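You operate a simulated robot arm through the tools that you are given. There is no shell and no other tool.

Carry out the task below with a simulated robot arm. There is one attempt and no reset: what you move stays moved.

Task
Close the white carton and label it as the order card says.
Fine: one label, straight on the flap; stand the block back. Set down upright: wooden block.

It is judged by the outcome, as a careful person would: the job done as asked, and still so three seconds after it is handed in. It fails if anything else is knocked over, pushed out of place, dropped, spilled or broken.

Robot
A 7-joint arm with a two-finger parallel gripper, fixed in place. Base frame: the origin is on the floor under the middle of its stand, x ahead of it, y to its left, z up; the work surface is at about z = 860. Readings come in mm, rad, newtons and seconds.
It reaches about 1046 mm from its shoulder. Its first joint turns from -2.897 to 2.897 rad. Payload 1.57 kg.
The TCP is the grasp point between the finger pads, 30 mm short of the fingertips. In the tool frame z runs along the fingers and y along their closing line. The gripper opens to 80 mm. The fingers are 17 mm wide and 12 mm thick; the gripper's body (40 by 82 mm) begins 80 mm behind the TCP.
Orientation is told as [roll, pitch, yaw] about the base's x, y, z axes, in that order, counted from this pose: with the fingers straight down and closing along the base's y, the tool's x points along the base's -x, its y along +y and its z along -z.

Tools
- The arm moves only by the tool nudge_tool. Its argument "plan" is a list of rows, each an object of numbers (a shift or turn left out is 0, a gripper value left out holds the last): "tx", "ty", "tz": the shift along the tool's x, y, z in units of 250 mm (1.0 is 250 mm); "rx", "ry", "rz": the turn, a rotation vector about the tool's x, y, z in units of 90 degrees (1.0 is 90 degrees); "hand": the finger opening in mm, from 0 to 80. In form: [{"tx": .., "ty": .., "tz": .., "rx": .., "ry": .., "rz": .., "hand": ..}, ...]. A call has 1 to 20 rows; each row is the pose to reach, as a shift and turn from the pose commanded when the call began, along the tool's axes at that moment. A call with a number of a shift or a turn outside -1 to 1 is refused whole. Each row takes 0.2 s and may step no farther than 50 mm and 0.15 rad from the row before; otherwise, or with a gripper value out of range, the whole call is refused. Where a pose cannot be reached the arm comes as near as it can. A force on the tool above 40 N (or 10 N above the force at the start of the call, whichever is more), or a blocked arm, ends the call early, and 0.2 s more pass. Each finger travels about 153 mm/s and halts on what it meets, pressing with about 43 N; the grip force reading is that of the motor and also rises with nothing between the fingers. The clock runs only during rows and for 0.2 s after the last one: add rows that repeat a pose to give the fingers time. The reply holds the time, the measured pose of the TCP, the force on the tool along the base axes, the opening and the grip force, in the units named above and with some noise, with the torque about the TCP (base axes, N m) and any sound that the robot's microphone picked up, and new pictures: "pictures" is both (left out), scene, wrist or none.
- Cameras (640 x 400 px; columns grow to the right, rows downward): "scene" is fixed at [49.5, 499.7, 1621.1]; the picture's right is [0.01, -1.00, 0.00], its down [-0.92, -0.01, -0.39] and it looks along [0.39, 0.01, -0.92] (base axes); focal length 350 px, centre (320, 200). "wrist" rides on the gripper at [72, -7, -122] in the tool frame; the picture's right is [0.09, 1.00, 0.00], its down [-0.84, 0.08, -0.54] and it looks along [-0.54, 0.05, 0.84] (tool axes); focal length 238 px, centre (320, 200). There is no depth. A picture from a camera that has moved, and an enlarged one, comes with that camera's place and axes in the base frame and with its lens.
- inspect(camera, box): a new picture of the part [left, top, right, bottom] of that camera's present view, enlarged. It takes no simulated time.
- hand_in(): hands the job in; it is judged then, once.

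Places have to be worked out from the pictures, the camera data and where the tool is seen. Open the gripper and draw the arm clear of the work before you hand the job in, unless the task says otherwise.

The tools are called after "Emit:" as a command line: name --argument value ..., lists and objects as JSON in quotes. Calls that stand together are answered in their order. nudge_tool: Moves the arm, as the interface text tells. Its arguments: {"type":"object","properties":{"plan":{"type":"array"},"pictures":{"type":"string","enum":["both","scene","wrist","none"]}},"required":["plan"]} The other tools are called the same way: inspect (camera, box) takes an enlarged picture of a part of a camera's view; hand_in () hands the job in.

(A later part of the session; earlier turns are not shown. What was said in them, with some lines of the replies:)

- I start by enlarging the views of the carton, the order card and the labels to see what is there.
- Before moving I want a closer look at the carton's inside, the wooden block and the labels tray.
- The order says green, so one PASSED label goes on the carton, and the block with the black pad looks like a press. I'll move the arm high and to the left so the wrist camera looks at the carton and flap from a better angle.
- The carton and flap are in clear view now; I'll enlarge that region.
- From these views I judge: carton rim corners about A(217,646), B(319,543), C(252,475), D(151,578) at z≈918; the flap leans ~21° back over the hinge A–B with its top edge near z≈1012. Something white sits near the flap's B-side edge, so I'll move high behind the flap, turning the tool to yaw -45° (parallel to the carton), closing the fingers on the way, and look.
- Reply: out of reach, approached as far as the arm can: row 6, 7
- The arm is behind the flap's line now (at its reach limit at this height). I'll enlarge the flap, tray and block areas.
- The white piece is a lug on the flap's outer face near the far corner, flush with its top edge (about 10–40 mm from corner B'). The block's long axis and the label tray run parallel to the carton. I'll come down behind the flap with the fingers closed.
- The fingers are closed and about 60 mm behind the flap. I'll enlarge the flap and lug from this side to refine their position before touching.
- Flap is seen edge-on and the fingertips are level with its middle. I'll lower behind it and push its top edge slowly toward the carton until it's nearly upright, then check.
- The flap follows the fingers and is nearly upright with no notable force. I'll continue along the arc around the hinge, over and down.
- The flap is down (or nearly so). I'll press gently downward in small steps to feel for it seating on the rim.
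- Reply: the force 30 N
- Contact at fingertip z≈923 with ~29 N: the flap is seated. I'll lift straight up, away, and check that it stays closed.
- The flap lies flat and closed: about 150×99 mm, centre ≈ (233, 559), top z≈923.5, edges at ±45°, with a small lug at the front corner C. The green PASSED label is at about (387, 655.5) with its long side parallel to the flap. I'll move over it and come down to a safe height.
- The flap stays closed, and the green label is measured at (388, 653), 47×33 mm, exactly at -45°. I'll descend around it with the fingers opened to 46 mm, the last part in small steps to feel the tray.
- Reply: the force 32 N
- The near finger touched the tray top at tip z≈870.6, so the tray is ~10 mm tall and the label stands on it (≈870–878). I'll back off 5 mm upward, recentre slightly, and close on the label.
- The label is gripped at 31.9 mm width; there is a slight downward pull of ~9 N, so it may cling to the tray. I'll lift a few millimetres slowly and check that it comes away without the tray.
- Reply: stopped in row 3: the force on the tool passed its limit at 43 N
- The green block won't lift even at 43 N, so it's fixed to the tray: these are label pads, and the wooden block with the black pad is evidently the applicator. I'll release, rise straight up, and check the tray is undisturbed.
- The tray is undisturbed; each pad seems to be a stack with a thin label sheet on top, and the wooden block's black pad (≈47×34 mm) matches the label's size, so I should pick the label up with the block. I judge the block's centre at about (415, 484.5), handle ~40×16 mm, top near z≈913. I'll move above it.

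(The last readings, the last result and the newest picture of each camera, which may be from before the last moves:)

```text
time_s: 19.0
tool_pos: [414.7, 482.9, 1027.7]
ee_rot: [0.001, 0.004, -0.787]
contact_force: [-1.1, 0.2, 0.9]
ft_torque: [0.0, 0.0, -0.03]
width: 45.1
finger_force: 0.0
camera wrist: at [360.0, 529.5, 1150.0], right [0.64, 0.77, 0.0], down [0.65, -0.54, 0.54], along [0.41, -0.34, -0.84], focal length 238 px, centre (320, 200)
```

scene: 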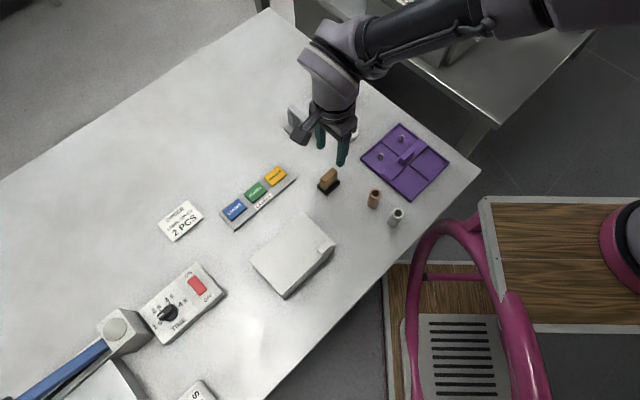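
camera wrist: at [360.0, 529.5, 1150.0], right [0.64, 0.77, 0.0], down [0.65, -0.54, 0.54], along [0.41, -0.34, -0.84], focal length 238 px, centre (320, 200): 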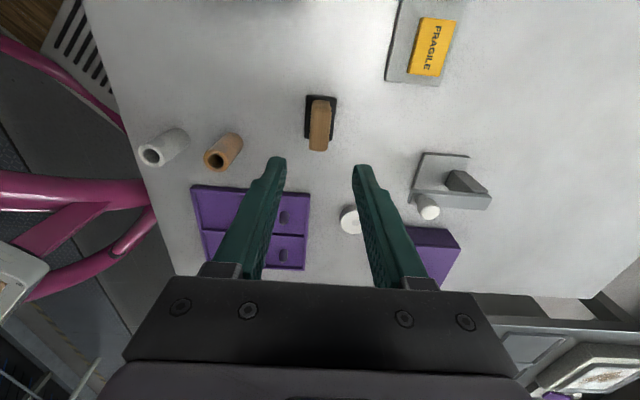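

Emit:
inspect --camera "wrist" --box '[280, 80, 360, 170]'

Emit:
inspect --camera "scene" --box '[300, 150, 360, 200]'

```text
4.44 times, centred on (320, 125) of wrist
camera zoom: at [360.0, 529.5, 1150.0], right [0.64, 0.77, 0.0], down [0.65, -0.54, 0.54], along [0.41, -0.34, -0.84], focal length 1059 px, centre (320, 533)
```

zoom: 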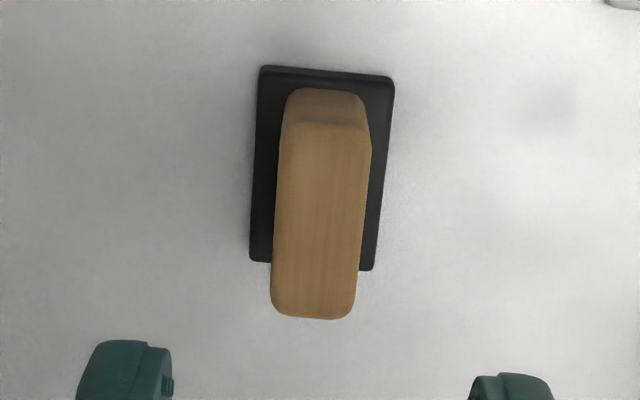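

```text
8.00 times, centred on (330, 175) of scene
camera zoom: at [49.5, 499.7, 1621.1], right [0.01, -1.0, 0.0], down [-0.92, -0.01, -0.39], along [0.39, 0.01, -0.92], focal length 2802 px, centre (240, 400)
```

zoom: 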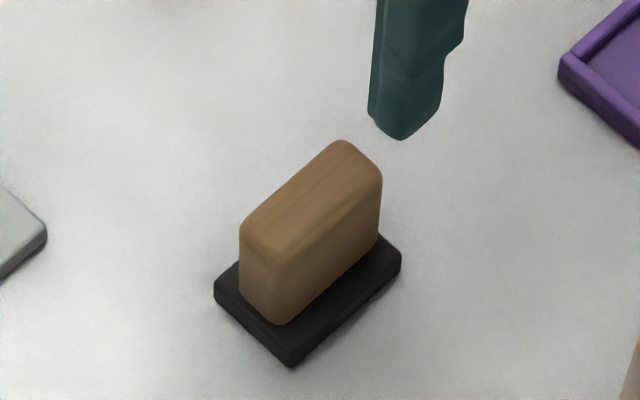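

The block's handle is between the finger lines, its centre ≈ (413.8, 484.4), about 2 mm off along its length only. I'll descend to tip z≈882 around the handle and close on it.

Emit:
nudge_tool --plan '[{"tx": 0.0076, "tz": 0.15, "rx": -0.0018, "ry": -0.0018, "hand": 45}, {"tx": 0.0076, "tz": 0.3, "rx": -0.0018, "ry": -0.0018, "hand": 45}, {"tx": 0.0076, "tz": 0.4, "rx": -0.0018, "ry": -0.0018, "hand": 45}, {"tx": 0.0076, "tz": 0.463, "rx": -0.0018, "ry": -0.0018, "hand": 45}, {"tx": 0.0076, "tz": 0.463, "rx": -0.0018, "ry": -0.0018, "hand": 45}]'

```text
time_s: 20.2
tool_pos: [413.8, 485.4, 911.4]
ee_rot: [0.005, 0.001, -0.786]
contact_force: [-0.8, 0.3, 0.0]
ft_torque: [0.03, 0.0, -0.01]
width: 44.8
finger_force: 0.0
camera wrist: at [357.5, 531.7, 1033.4], right [0.64, 0.77, 0.0], down [0.65, -0.54, 0.54], along [0.42, -0.34, -0.84], focal length 238 px, centre (320, 200)
```

scene: 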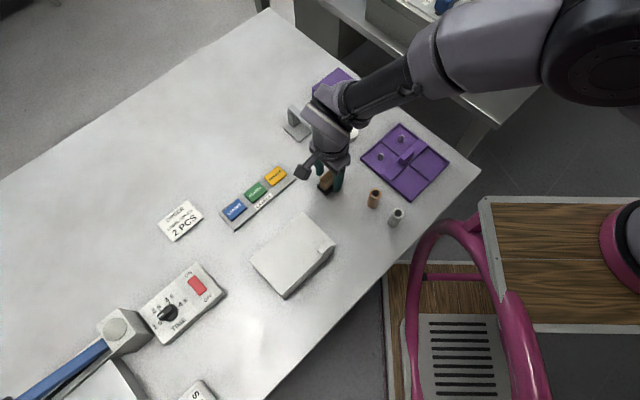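
wrist: 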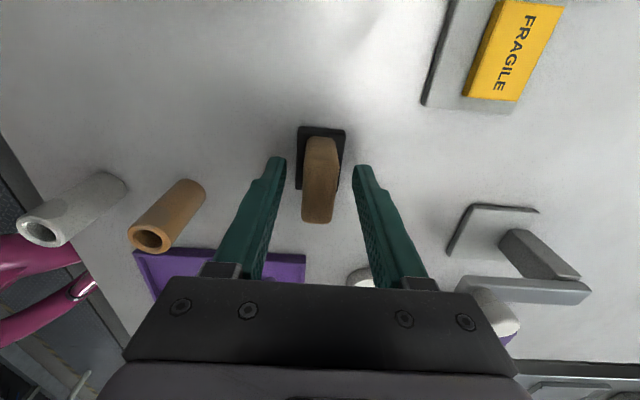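

The handle sits centred between the fingers (far end where expected). Closing on it now.

Emit:
nudge_tool --plan '[{"hand": 30}, {"hand": 20}, {"hand": 10}, {"hand": 10}, {"hand": 10}]' --pictures "wrist"

```text
time_s: 21.4
tool_pos: [414.3, 485.0, 910.1]
ee_rot: [0.002, 0.0, -0.788]
contact_force: [0.3, 0.2, -0.4]
ft_torque: [-0.03, 0.01, -0.01]
width: 19.3
finger_force: 33.2
camera wrist: at [357.4, 531.8, 1033.6], right [0.64, 0.77, 0.0], down [0.65, -0.54, 0.54], along [0.42, -0.34, -0.84], focal length 238 px, centre (320, 200)
```

wrist: 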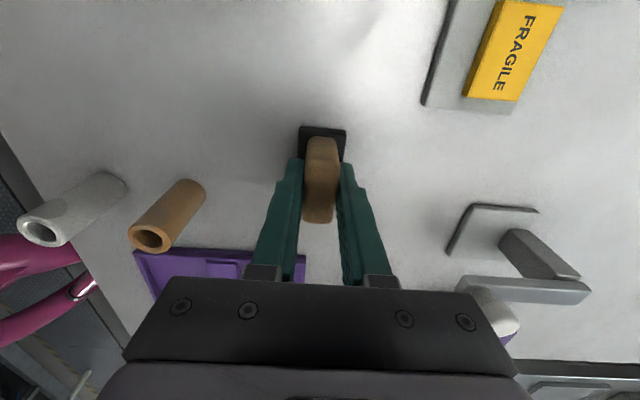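

Gripped at 19.3 mm. The block's home is TCP ≈ (414, 485, 911). I'll lift it straight up.

Emit:
nudge_tool --plan '[{"tz": -0.02, "hand": 10}, {"tz": -0.1, "hand": 10}, {"tz": -0.25, "hand": 10}, {"tz": -0.4, "hand": 10}, {"tz": -0.5, "hand": 10}, {"tz": -0.5, "hand": 10}]'

```text
time_s: 22.8
tool_pos: [412.7, 483.9, 1035.9]
ee_rot: [0.002, 0.0, -0.787]
contact_force: [0.7, 1.1, -0.4]
ft_torque: [-0.01, -0.01, 0.03]
width: 19.3
finger_force: 33.4
camera wrist: at [356.9, 530.5, 1158.4], right [0.64, 0.77, 0.0], down [0.65, -0.54, 0.54], along [0.42, -0.34, -0.84], focal length 238 px, centre (320, 200)
```

scene: 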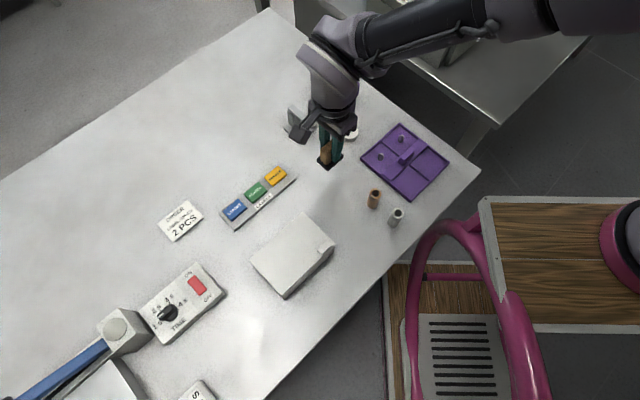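
wrist: 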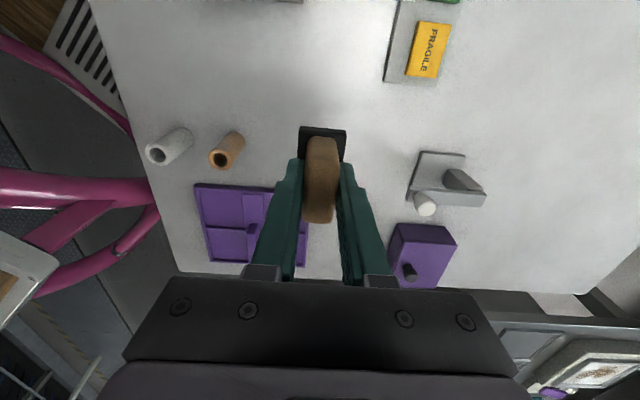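

The block is held upright and level. The green label's centre is refined to ≈ (386.4, 655.4) with top z≈876; I'll carry the block over and lower it to hover ~17 mm above the label.

Emit:
nudge_tool --plan '[{"tx": 0.113, "ty": 0.082, "hand": 10}, {"tx": 0.226, "ty": 0.164, "hand": 10}, {"tx": 0.339, "ty": 0.246, "hand": 10}, {"tx": 0.452, "ty": 0.328, "hand": 10}, {"tx": 0.5631, "ty": 0.4087, "hand": 10}, {"tx": 0.5631, "ty": 0.4087, "tz": 0.15, "hand": 10}, {"tx": 0.5631, "ty": 0.4087, "tz": 0.3, "hand": 10}, {"tx": 0.5631, "ty": 0.4087, "tz": 0.364, "hand": 10}, {"tx": 0.5631, "ty": 0.4087, "tz": 0.364, "hand": 10}]'

```text
time_s: 24.8
tool_pos: [386.3, 657.3, 946.0]
ee_rot: [0.003, 0.002, -0.787]
contact_force: [-0.2, -0.2, -0.2]
ft_torque: [-0.02, -0.01, -0.01]
width: 19.3
finger_force: 33.0
camera wrist: at [329.5, 703.2, 1068.0], right [0.64, 0.77, 0.0], down [0.65, -0.54, 0.54], along [0.42, -0.34, -0.84], focal length 238 px, centre (320, 200)
```

scene: 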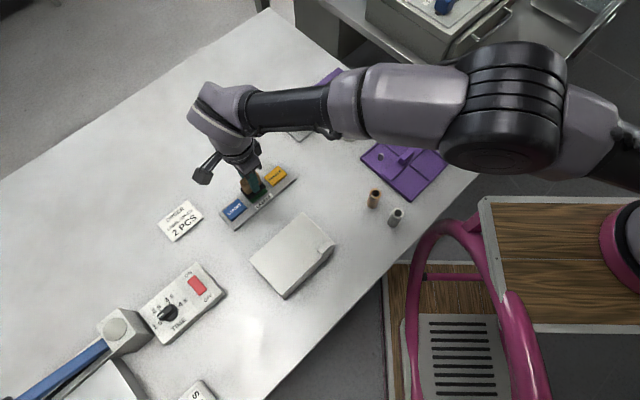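
wrist: 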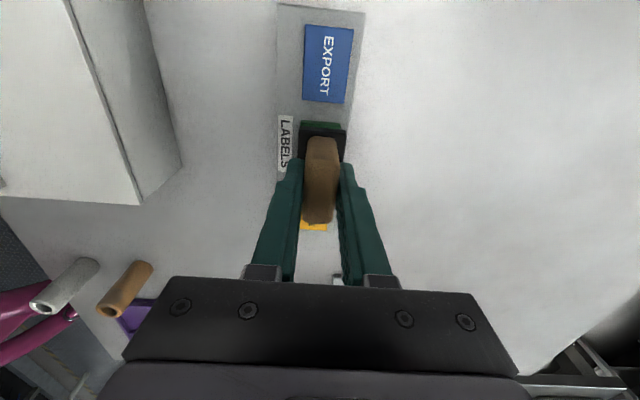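

Emit:
inspect --camera "wrist" --box '[270, 100, 370, 180]'

Emit:
inspect --camera "scene" --box '[225, 160, 300, 215]'

```text
5.00 times, centred on (320, 140) of wrist
camera zoom: at [329.5, 703.2, 1068.0], right [0.64, 0.77, 0.0], down [0.65, -0.54, 0.54], along [0.42, -0.34, -0.84], focal length 1192 px, centre (320, 500)
```

zoom: 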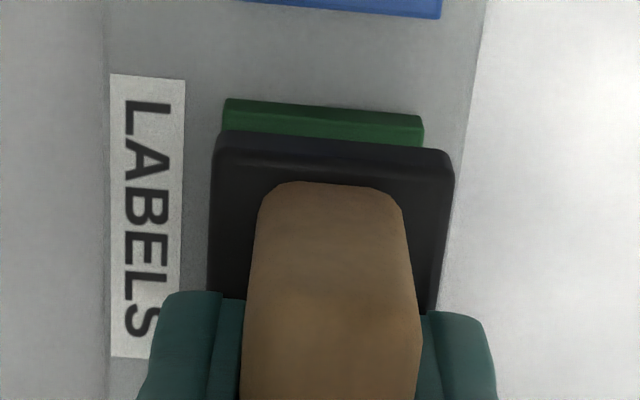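

```text
7.27 times, centred on (262, 188) of scene
camera zoom: at [49.5, 499.7, 1621.1], right [0.01, -1.0, 0.0], down [-0.92, -0.01, -0.39], along [0.39, 0.01, -0.92], focal length 2547 px, centre (738, 291)
```

zoom: 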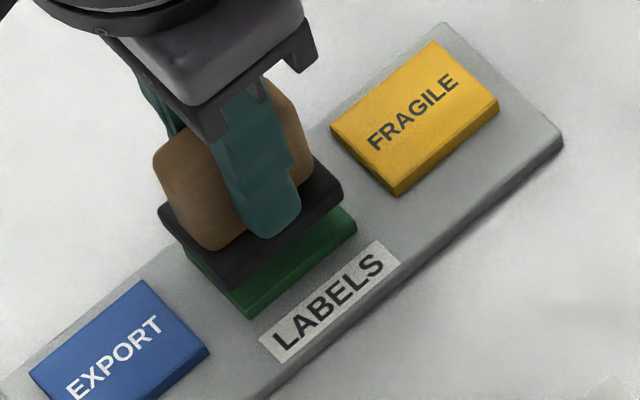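

The pad is centred over the green label to about 1 mm and square to it. I'll lower it slowly to press on the label.

Emit:
nudge_tool --plan '[{"tz": 0.04, "hand": 10}, {"tz": 0.06, "hand": 10}, {"tz": 0.068, "hand": 10}, {"tz": 0.076, "hand": 10}]'

```text
time_s: 25.8
tool_pos: [385.5, 655.7, 930.8]
ee_rot: [0.006, 0.003, -0.788]
contact_force: [-0.5, -6.0, 22.0]
ft_torque: [-0.53, -0.03, 0.0]
width: 19.5
finger_force: 33.2
camera wrist: at [329.9, 702.4, 1052.1], right [0.64, 0.77, 0.01], down [0.64, -0.54, 0.54], along [0.42, -0.34, -0.84], focal length 238 px, centre (320, 200)
```

scene: 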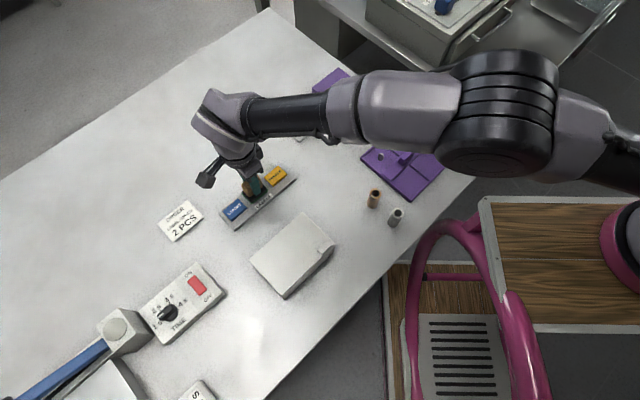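
wrist: 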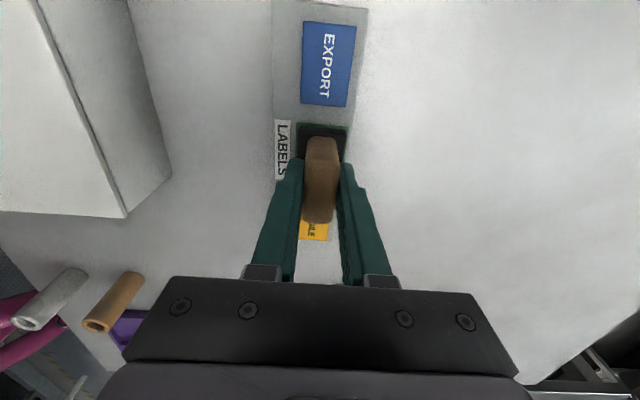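

Pressed with 22 N at TCP z≈930.8. I'll lift the block slowly and see whether the label comes with it.

Emit:
nudge_tool --plan '[{"tz": 0.0, "hand": 10}, {"tz": -0.02, "hand": 10}, {"tz": -0.04, "hand": 10}, {"tz": -0.1, "hand": 10}, {"tz": -0.2, "hand": 10}, {"tz": -0.32, "hand": 10}, {"tz": -0.32, "hand": 10}]'

```text
time_s: 27.4
tool_pos: [386.0, 657.1, 1006.1]
ee_rot: [0.003, 0.0, -0.789]
contact_force: [-0.6, 1.1, -0.3]
ft_torque: [0.04, 0.02, 0.01]
width: 19.3
finger_force: 33.5
camera wrist: at [329.7, 703.0, 1129.1], right [0.64, 0.77, 0.0], down [0.64, -0.54, 0.54], along [0.42, -0.34, -0.84], focal length 238 px, centre (320, 200)
```

scene: 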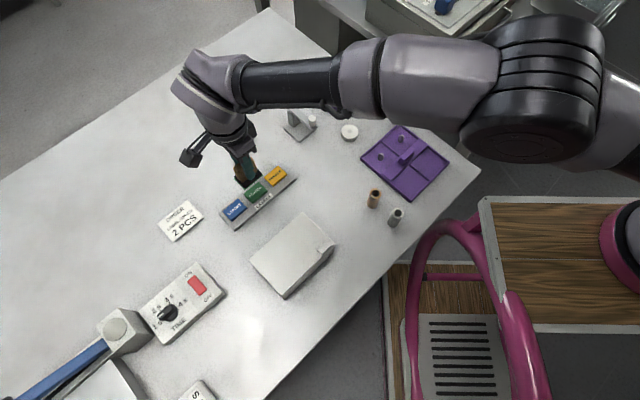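
wrist: 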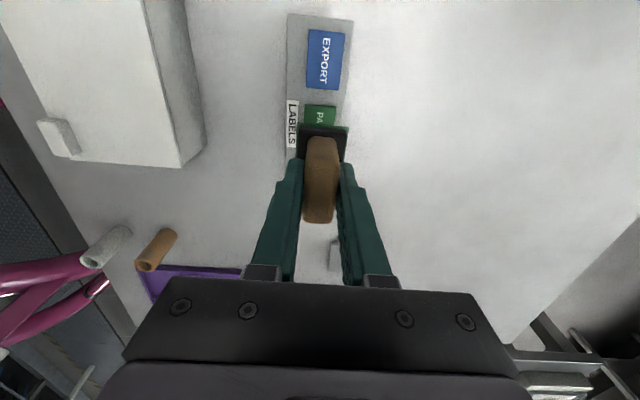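

Emit:
inspect --camera "wrist" --box '[270, 90, 370, 170]'

Emit:
inspect --camera "scene" --box '[225, 160, 300, 215]'

Emit:
inspect --camera "scene" --box '[225, 160, 265, 195]'

```text
5.00 times, centred on (320, 130) of wrist
camera zoom: at [329.7, 703.0, 1129.1], right [0.64, 0.77, 0.0], down [0.64, -0.54, 0.54], along [0.42, -0.34, -0.84], focal length 1192 px, centre (320, 550)
```

zoom: 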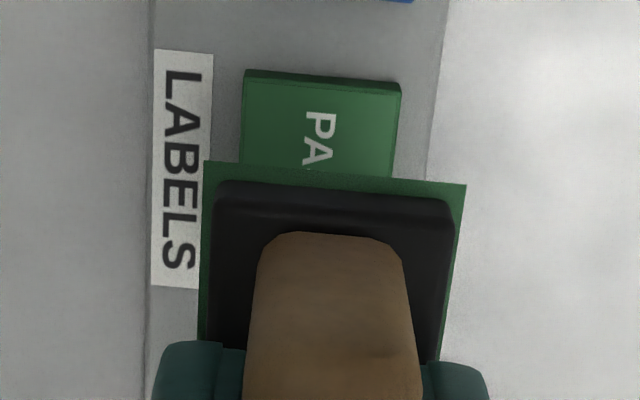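

```text
7.27 times, centred on (262, 188) of scene
camera zoom: at [49.5, 499.7, 1621.1], right [0.01, -1.0, 0.0], down [-0.92, -0.01, -0.39], along [0.39, 0.01, -0.92], focal length 2547 px, centre (738, 291)
```

zoom: 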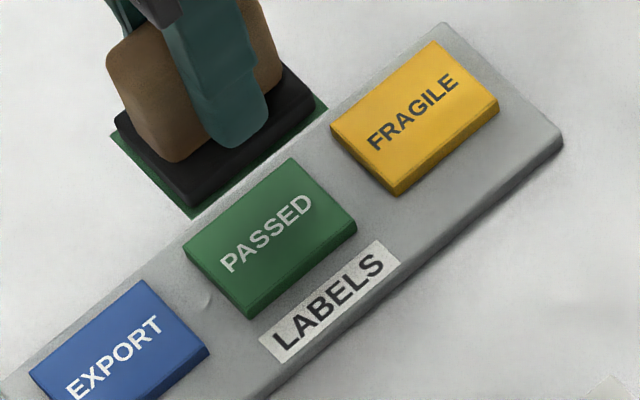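

```text
11.43 times, centred on (245, 178) of scene
camera zoom: at [49.5, 499.7, 1621.1], right [0.01, -1.0, 0.0], down [-0.92, -0.01, -0.39], along [0.39, 0.01, -0.92], focal length 4003 px, centre (1177, 457)
```

zoom: 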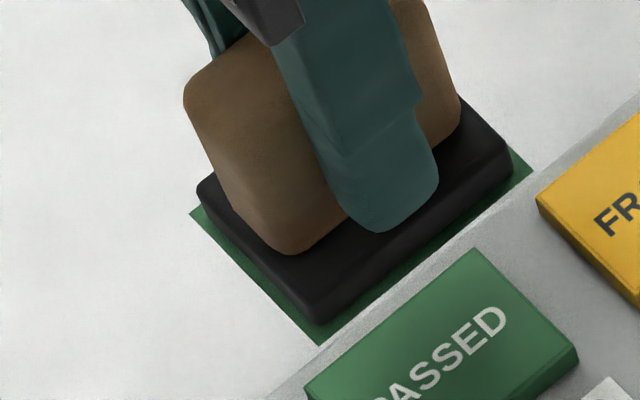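

One green label sheet now clings under the block's pad, squarely (about 38 mm wide, ~52 mm long, centred on the TCP). Next I carry it over the flap's centre ≈ (233, 558.5), hovering ~25 mm above the flap.

Emit:
nudge_tool --plan '[{"tx": 0.03, "ty": -0.142, "tz": -0.06, "hand": 10}, {"tx": 0.061, "ty": -0.284, "tz": -0.1, "hand": 10}, {"tx": 0.0915, "ty": -0.426, "tz": -0.1, "hand": 10}, {"tx": 0.122, "ty": -0.568, "tz": -0.1, "hand": 10}, {"tx": 0.1525, "ty": -0.7096, "tz": -0.06, "hand": 10}, {"tx": 0.1525, "ty": -0.7096, "tz": 0.02, "hand": 10}, {"tx": 0.1525, "ty": -0.7096, "tz": 0.02, "hand": 10}]'

```text
time_s: 29.0
tool_pos: [232.6, 559.2, 1000.2]
ee_rot: [0.003, 0.002, -0.787]
contact_force: [0.1, 0.1, -0.4]
ft_torque: [0.01, -0.01, 0.01]
width: 19.2
finger_force: 33.6
camera wrist: at [176.8, 604.5, 1122.4], right [0.64, 0.77, 0.0], down [0.65, -0.54, 0.54], along [0.42, -0.34, -0.84], focal length 238 px, centre (320, 200)
```

scene: 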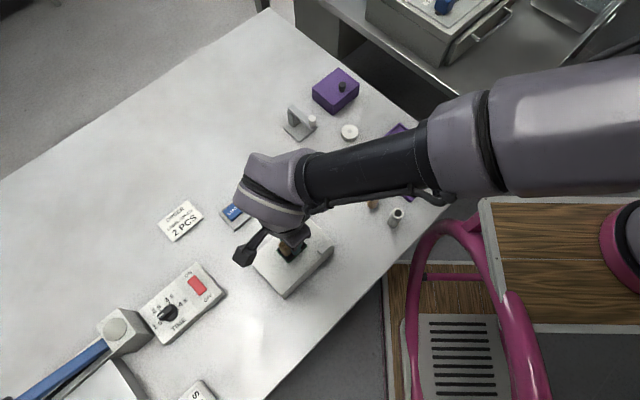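
wrist: 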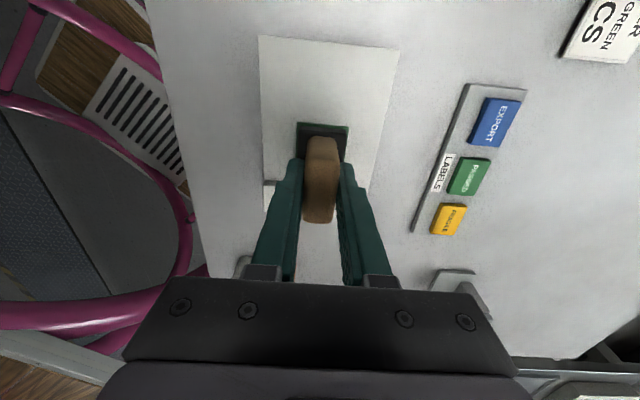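

Emit:
inspect --camera "wrist" --box '[250, 25, 410, 205]'

Emit:
inspect --camera "wrist" --box '[255, 30, 405, 140]'

Emit:
inspect --camera "scene" --box '[245, 210, 340, 300]'

```text
2.22 times, centred on (330, 115) of wrist
camera zoom: at [176.8, 604.5, 1122.4], right [0.64, 0.77, 0.0], down [0.65, -0.54, 0.54], along [0.42, -0.34, -0.84], focal length 530 px, centre (298, 389)
```

zoom: 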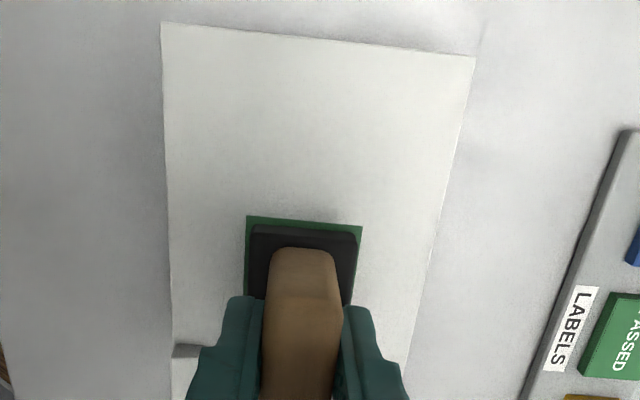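

```text
3.64 times, centred on (330, 85) of wrist
camera zoom: at [176.8, 604.5, 1122.4], right [0.64, 0.77, 0.0], down [0.65, -0.54, 0.54], along [0.42, -0.34, -0.84], focal length 867 px, centre (284, 618)
```

zoom: 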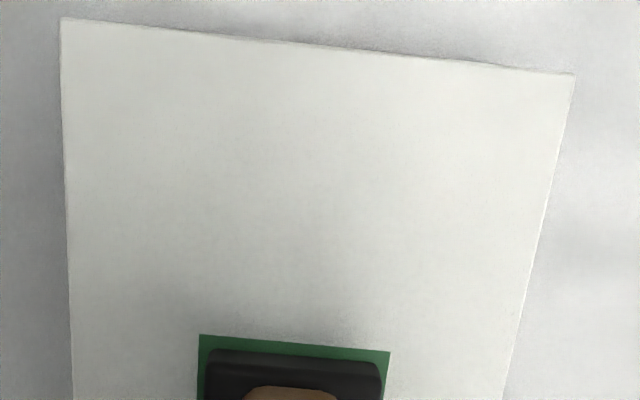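

```text
4.44 times, centred on (292, 255) of scene
camera zoom: at [49.5, 499.7, 1621.1], right [0.01, -1.0, 0.0], down [-0.92, -0.01, -0.39], along [0.39, 0.01, -0.92], focal length 1557 px, centre (442, -44)
```

zoom: 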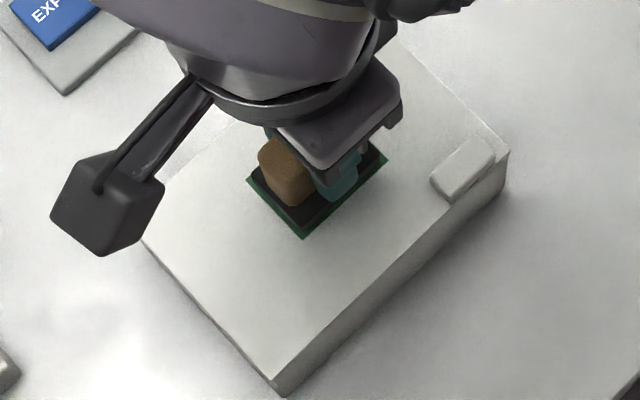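

The label is square to the flap (both at 45.0°) and centred within a millimetre. I'll lower it straight down and press it on in small steps.

Emit:
nudge_tool --plan '[{"tz": 0.04, "hand": 10}, {"tz": 0.076, "hand": 10}, {"tz": 0.09, "hand": 10}, {"tz": 0.1, "hand": 10}, {"tz": 0.106, "hand": 10}]' --pictures "wrist"

```text
time_s: 30.2
tool_pos: [233.4, 558.0, 975.9]
ee_rot: [0.003, 0.002, -0.788]
contact_force: [-0.7, -0.5, 7.7]
ft_torque: [-0.05, -0.03, 0.03]
width: 19.1
finger_force: 33.1
camera wrist: at [177.2, 604.4, 1097.7], right [0.64, 0.77, 0.0], down [0.65, -0.54, 0.54], along [0.42, -0.34, -0.84], focal length 238 px, centre (320, 200)
```

wrist: 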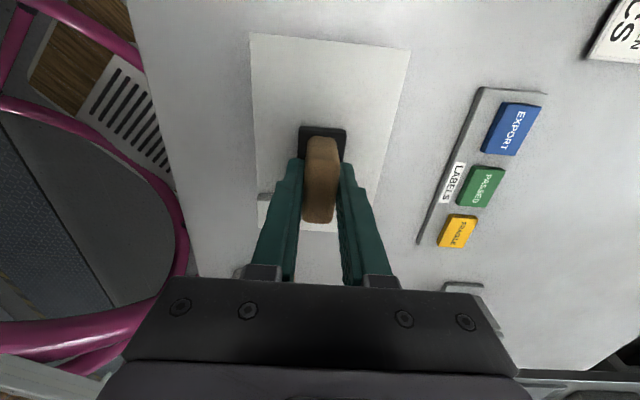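

Emit:
inspect --camera "wrist" --box '[270, 100, 370, 180]'

Emit:
inspect --camera "scene" --box '[245, 210, 340, 300]'

```text
5.00 times, centred on (320, 140) of wrist
camera zoom: at [177.2, 604.4, 1097.7], right [0.64, 0.77, 0.0], down [0.65, -0.54, 0.54], along [0.42, -0.34, -0.84], focal length 1192 px, centre (320, 500)
```

zoom: 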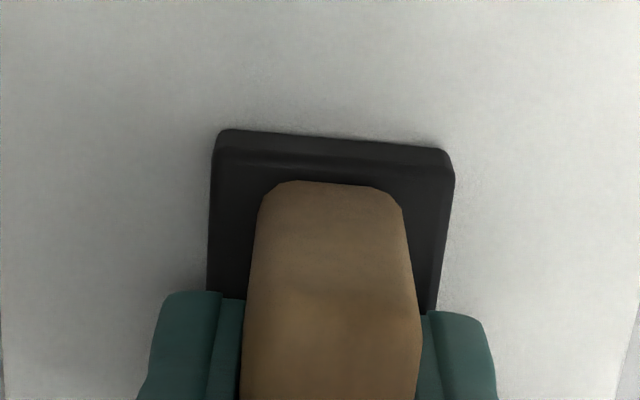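

```text
4.44 times, centred on (292, 255) of scene
camera zoom: at [49.5, 499.7, 1621.1], right [0.01, -1.0, 0.0], down [-0.92, -0.01, -0.39], along [0.39, 0.01, -0.92], focal length 1557 px, centre (442, -44)
```

zoom: 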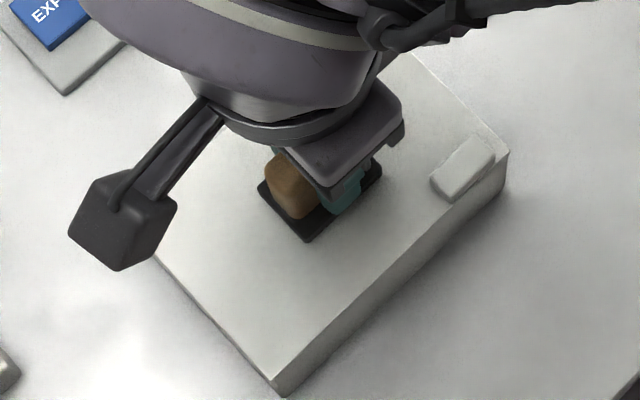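

The pad is in contact at ~8 N. I'll press a little more, to about 20 N, so that the label takes.

Emit:
nudge_tool --plan '[{"tz": 0.003, "hand": 10}, {"tz": 0.006, "hand": 10}, {"tz": 0.006, "hand": 10}]' --pictures "wrist"

```text
time_s: 31.0
tool_pos: [233.7, 557.9, 974.9]
ee_rot: [0.004, 0.004, -0.788]
contact_force: [0.4, 0.1, 25.0]
ft_torque: [0.12, -0.2, -0.05]
width: 19.5
finger_force: 33.3
camera wrist: at [177.1, 604.2, 1097.1], right [0.64, 0.77, 0.01], down [0.65, -0.54, 0.54], along [0.42, -0.34, -0.84], focal length 238 px, centre (320, 200)
```

wrist: 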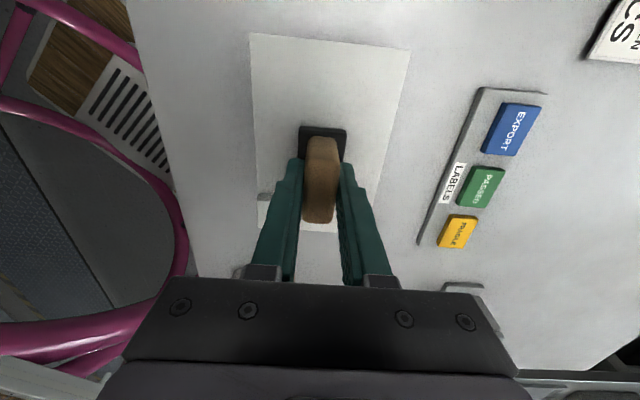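

Pressed with 25 N. I'll lift slowly and check that the label stays on the flap.

Emit:
nudge_tool --plan '[{"tz": -0.008, "hand": 10}, {"tz": -0.024, "hand": 10}, {"tz": -0.06, "hand": 10}, {"tz": -0.14, "hand": 10}, {"tz": -0.14, "hand": 10}]'

Emit:
inspect --camera "wrist" --box '[250, 30, 410, 210]'

Emit:
inspect --camera "scene" --box '[245, 210, 340, 300]'

```text
time_s: 32.2
tool_pos: [233.6, 559.0, 1008.6]
ee_rot: [0.003, 0.001, -0.786]
contact_force: [0.6, -0.2, -0.8]
ft_torque: [0.0, 0.01, 0.03]
width: 19.6
finger_force: 33.7
camera wrist: at [177.8, 604.5, 1130.4], right [0.64, 0.77, 0.0], down [0.65, -0.54, 0.54], along [0.42, -0.34, -0.84], focal length 238 px, centre (320, 200)
```

scene: 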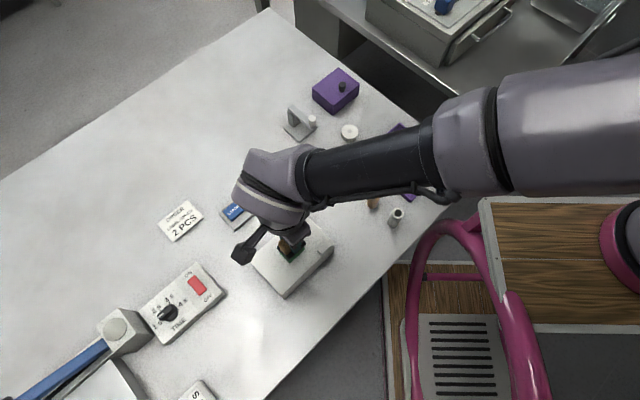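
wrist: 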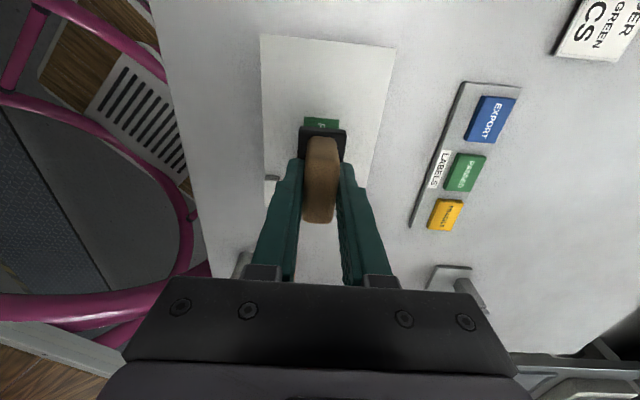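

```text
2.22 times, centred on (330, 120) of wrist
camera zoom: at [177.8, 604.5, 1130.4], right [0.64, 0.77, 0.0], down [0.65, -0.54, 0.54], along [0.42, -0.34, -0.84], focal length 530 px, centre (298, 378)
```

zoom: 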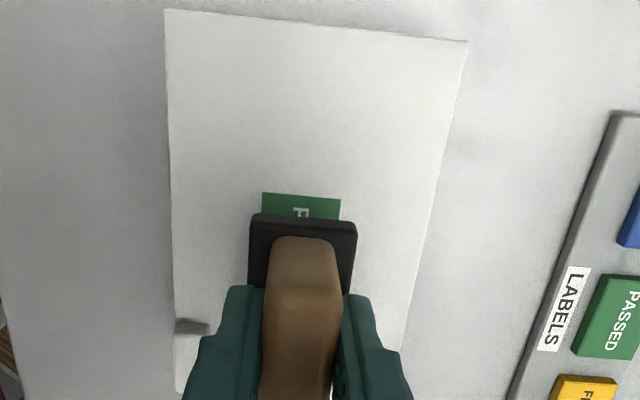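

```text
4.44 times, centred on (292, 255) of scene
camera zoom: at [49.5, 499.7, 1621.1], right [0.01, -1.0, 0.0], down [-0.92, -0.01, -0.39], along [0.39, 0.01, -0.92], focal length 1557 px, centre (442, -44)
```

zoom: 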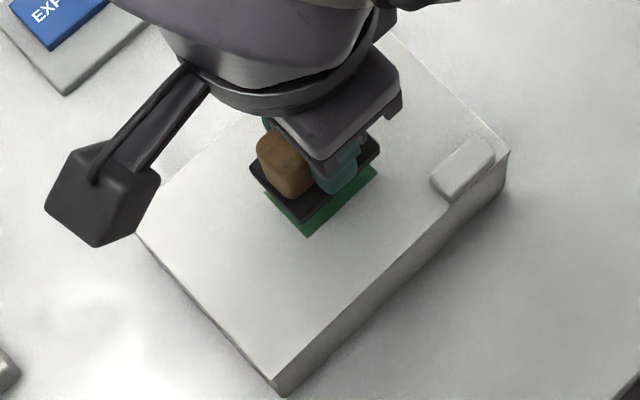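

The label has transferred and lies on the flap. I'll raise the block, carry it back over its home spot and lower it to hover about 18 mm above the table.

Emit:
nudge_tool --plan '[{"tx": -0.05, "ty": 0.021, "tz": -0.12, "hand": 10}, {"tx": -0.22, "ty": 0.093, "tz": -0.16, "hand": 10}, {"tx": -0.39, "ty": 0.165, "tz": -0.16, "hand": 10}, {"tx": -0.56, "ty": 0.237, "tz": -0.1, "hand": 10}, {"tx": -0.7136, "ty": 0.3024, "tz": -0.02, "hand": 10}, {"tx": -0.7136, "ty": 0.3024, "tz": 0.12, "hand": 10}, {"tx": -0.7136, "ty": 0.3024, "tz": 0.24, "hand": 10}, {"tx": -0.7136, "ty": 0.3024, "tz": 0.314, "hand": 10}, {"tx": -0.7136, "ty": 0.3024, "tz": 0.314, "hand": 10}]'

Emit:
inspect --camera "scene" --box '[230, 195, 350, 305]'

Emit:
inspect --camera "scene" --box '[300, 150, 360, 200]'

```text
time_s: 34.2
tool_pos: [412.4, 484.7, 931.0]
ee_rot: [0.003, 0.002, -0.786]
contact_force: [0.3, -0.2, -0.3]
ft_torque: [0.02, 0.01, 0.01]
width: 19.2
finger_force: 33.2
camera wrist: at [356.5, 531.2, 1052.3], right [0.64, 0.77, 0.0], down [0.65, -0.54, 0.54], along [0.42, -0.34, -0.84], focal length 238 px, centre (320, 200)
```

scene: 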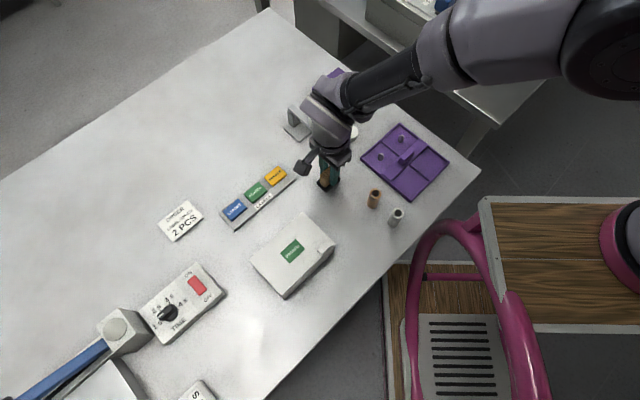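
wrist: 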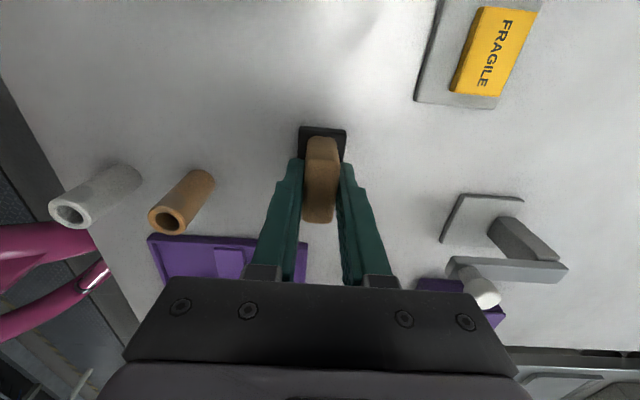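

```text
3.64 times, centred on (290, 250) of scene
camera zoom: at [49.5, 499.7, 1621.1], right [0.01, -1.0, 0.0], down [-0.92, -0.01, -0.39], along [0.39, 0.01, -0.92], focal length 1274 px, centre (429, 18)
```

zoom: 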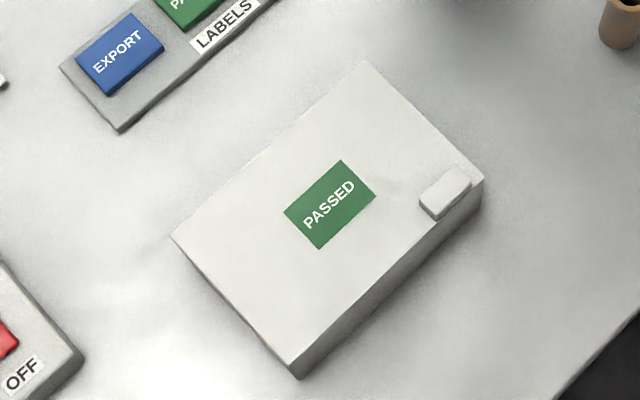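

```text
8.00 times, centred on (330, 175) of scene
camera zoom: at [49.5, 499.7, 1621.1], right [0.01, -1.0, 0.0], down [-0.92, -0.01, -0.39], along [0.39, 0.01, -0.92], focal length 2802 px, centre (240, 400)
```

zoom: 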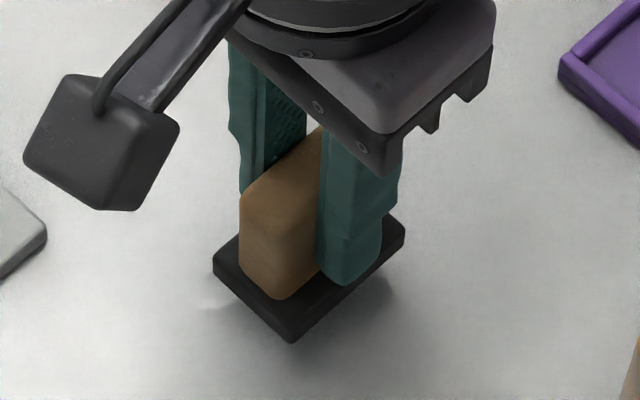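

The PASSED label sits centred and straight on the closed flap. The block hovers above its home spot (about 1 mm off, which I correct); I'll lower it until it touches the table.

Emit:
nudge_tool --plan '[{"tx": 0.0, "ty": 0.004, "tz": 0.04, "hand": 10}, {"ty": 0.004, "tz": 0.064, "hand": 10}, {"ty": 0.004, "tz": 0.07, "hand": 10}, {"ty": 0.004, "tz": 0.074, "hand": 10}, {"ty": 0.004, "tz": 0.077, "hand": 10}]' --pictures "wrist"

```text
time_s: 35.4
tool_pos: [413.1, 486.7, 911.8]
ee_rot: [0.004, 0.001, -0.787]
contact_force: [-0.6, -1.6, 2.5]
ft_torque: [-0.07, 0.09, -0.01]
width: 19.5
finger_force: 33.5
camera wrist: at [357.5, 532.2, 1033.4], right [0.64, 0.77, 0.0], down [0.65, -0.54, 0.54], along [0.42, -0.34, -0.84], focal length 238 px, centre (320, 200)
```

wrist: 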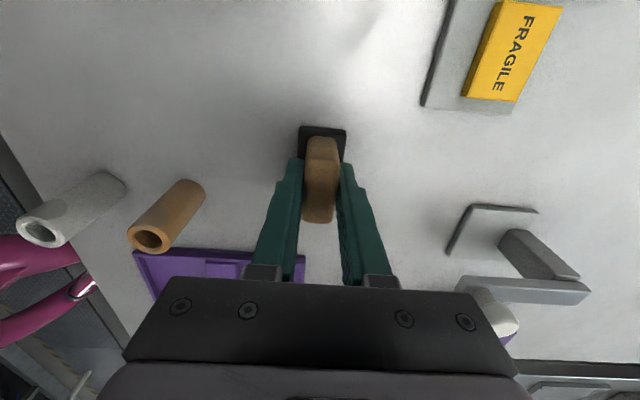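

Light contact (2.5 N) at the same height as when picked up: the block stands on the table. I'll open the fingers, then rise straight up.

Emit:
nudge_tool --plan '[{"tz": 0.001, "hand": 22}, {"tz": 0.001, "hand": 30}, {"tz": 0.001, "hand": 45}, {"tz": 0.001, "hand": 45}, {"tz": -0.1, "hand": 45}, {"tz": -0.25, "hand": 45}, {"tz": -0.42, "hand": 45}, {"tz": -0.6, "hand": 45}, {"tz": -0.75, "hand": 45}, {"tz": -0.75, "hand": 45}]'

Emit:
inspect --camera "scene" --box '[300, 150, 360, 200]'

Emit:
inspect --camera "scene" --box '[230, 195, 350, 305]'

Emit:
inspect --camera "wrist" --box '[270, 60, 370, 170]'

```text
time_s: 37.6
tool_pos: [413.4, 486.6, 1099.9]
ee_rot: [0.004, 0.0, -0.787]
contact_force: [-0.1, 0.1, -0.2]
ft_torque: [-0.01, -0.04, 0.04]
width: 45.1
finger_force: 0.0
camera wrist: at [357.4, 531.8, 1221.0], right [0.64, 0.77, 0.0], down [0.65, -0.54, 0.54], along [0.42, -0.34, -0.84], focal length 238 px, centre (320, 200)
```

scene: 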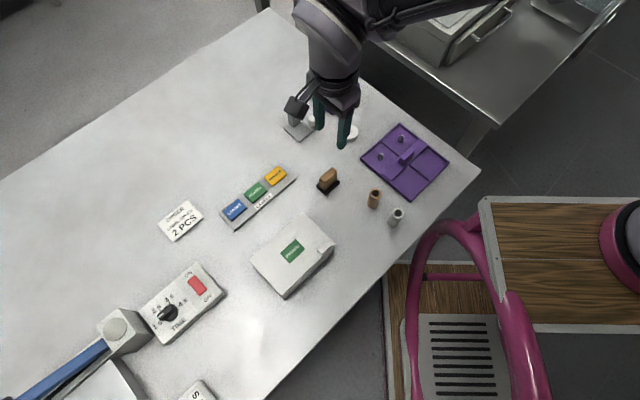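
wrist: 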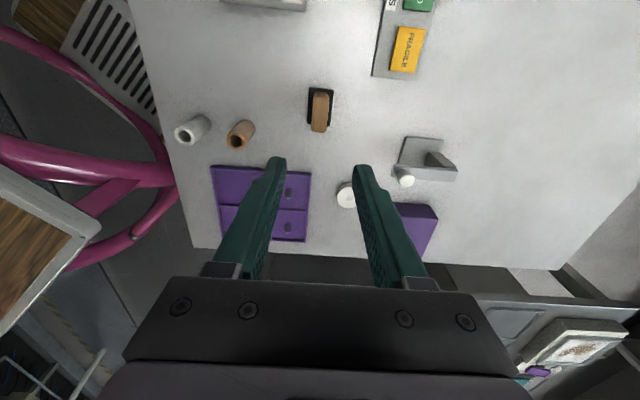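

```text
8.00 times, centred on (330, 175) of scene
camera zoom: at [49.5, 499.7, 1621.1], right [0.01, -1.0, 0.0], down [-0.92, -0.01, -0.39], along [0.39, 0.01, -0.92], focal length 2802 px, centre (240, 400)
```

zoom: 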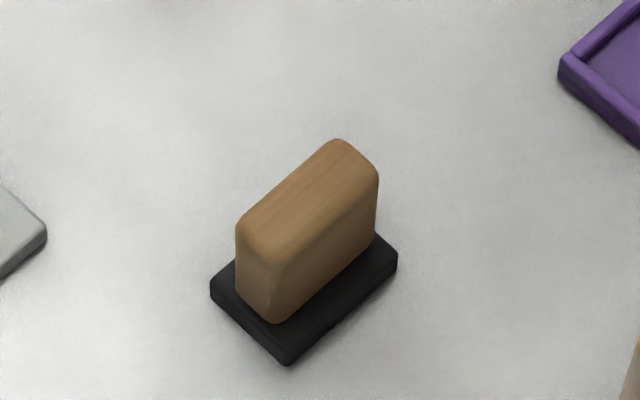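

```text
3.64 times, centred on (290, 250) of scene
camera zoom: at [49.5, 499.7, 1621.1], right [0.01, -1.0, 0.0], down [-0.92, -0.01, -0.39], along [0.39, 0.01, -0.92], focal length 1274 px, centre (429, 18)
```

zoom: 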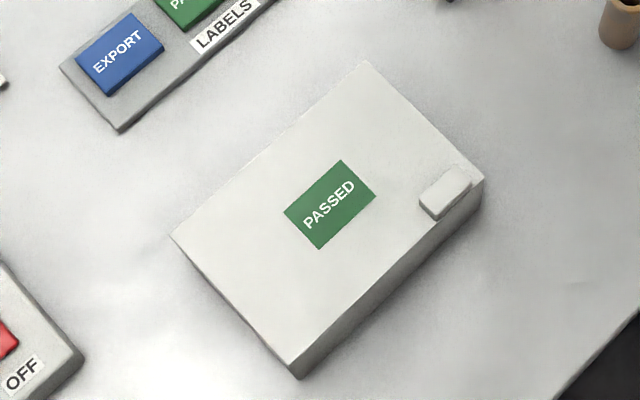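

```text
3.64 times, centred on (320, 115) of wrist
camera zoom: at [357.4, 531.8, 1221.0], right [0.64, 0.77, 0.0], down [0.65, -0.54, 0.54], along [0.42, -0.34, -0.84], focal length 867 px, centre (320, 509)
```

zoom: 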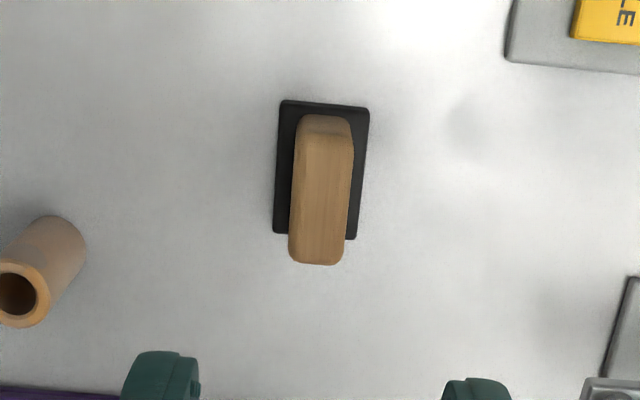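

The block stands upright within about a millimetre of its original place, and the label is straight on the closed flap with everything else undisturbed. I'll draw the arm clear toward its starting position.

Emit:
nudge_tool --plan '[{"tz": -0.15, "hand": 60}, {"tx": -0.015, "ty": -0.14, "tz": -0.25, "hand": 80}, {"tx": -0.03, "ty": -0.3, "tz": -0.33, "hand": 80}, {"tx": -0.05, "ty": -0.46, "tz": -0.4, "hand": 80}, {"tx": -0.065, "ty": -0.6, "tz": -0.42, "hand": 80}, {"tx": -0.081, "ty": -0.72, "tz": -0.42, "hand": 80}, {"tx": -0.081, "ty": -0.72, "tz": -0.42, "hand": 80}]'

Emit:
inspect --camera "scene" --box '[140, 60, 470, 310]'

```text
time_s: 39.2
tool_pos: [300.5, 344.3, 1203.0]
ee_rot: [0.003, 0.001, -0.786]
contact_force: [0.1, -0.3, -0.1]
ft_torque: [-0.02, -0.01, 0.01]
width: 80.2
finger_force: 0.0
camera wrist: at [244.6, 389.7, 1325.4], right [0.64, 0.77, 0.0], down [0.64, -0.54, 0.54], along [0.42, -0.34, -0.84], focal length 238 px, centre (320, 200)
```

scene: 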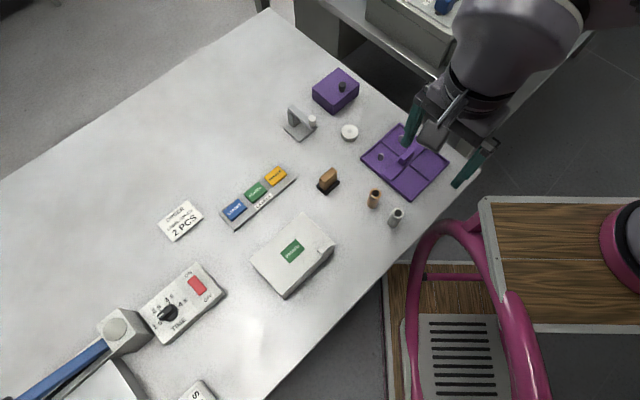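
wrist: 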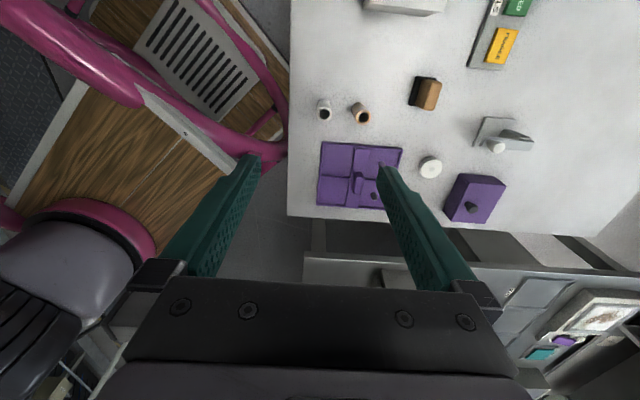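

```text
1.60 times, centred on (305, 185) of scene
camera zoom: at [49.5, 499.7, 1621.1], right [0.01, -1.0, 0.0], down [-0.92, -0.01, -0.39], along [0.39, 0.01, -0.92], focal length 560 px, centre (344, 224)
```

zoom: 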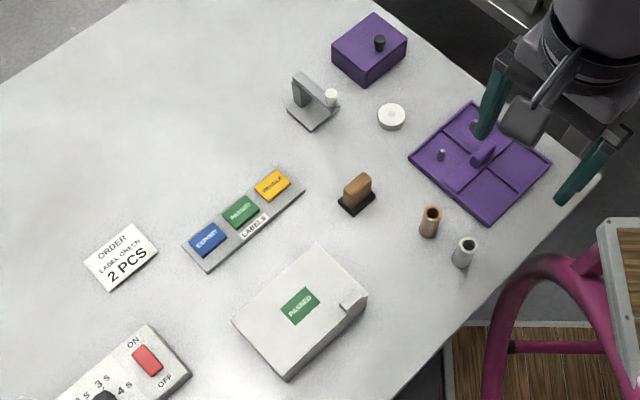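

The carton is closed with one green PASSED label straight on its flap. The wooden block stands upright in its place, nothing else looks disturbed, and the gripper is open and clear of the work, so I hand the job in.

Emit:
hand_in

```text
The job is handed in.
```

The white carton is closed and has one green PASSED label, centred and straight on the flap. The wooden block is standing upright about a millimetre from where it started. The job is handed in, but I haven't seen the verdict.

- **How the label went on:** The coloured blocks on the label tray are fixed label pads. I first tried to lift the green one directly and stopped at about 43 N when it didn't move; the tray looked undisturbed afterwards. I then picked up a single label with the wooden block's black pad and pressed it onto the flap with about 25 N.
- **"2 PCS" on the card:** I read this as the number of pieces in the carton, not the number of labels, since you asked for one label. Before closing I could see only one ring inside, and I didn't add anything.
- **At the end:** In the last pictures nothing else looked moved or knocked over. The gripper was open and the arm was back near its starting position.
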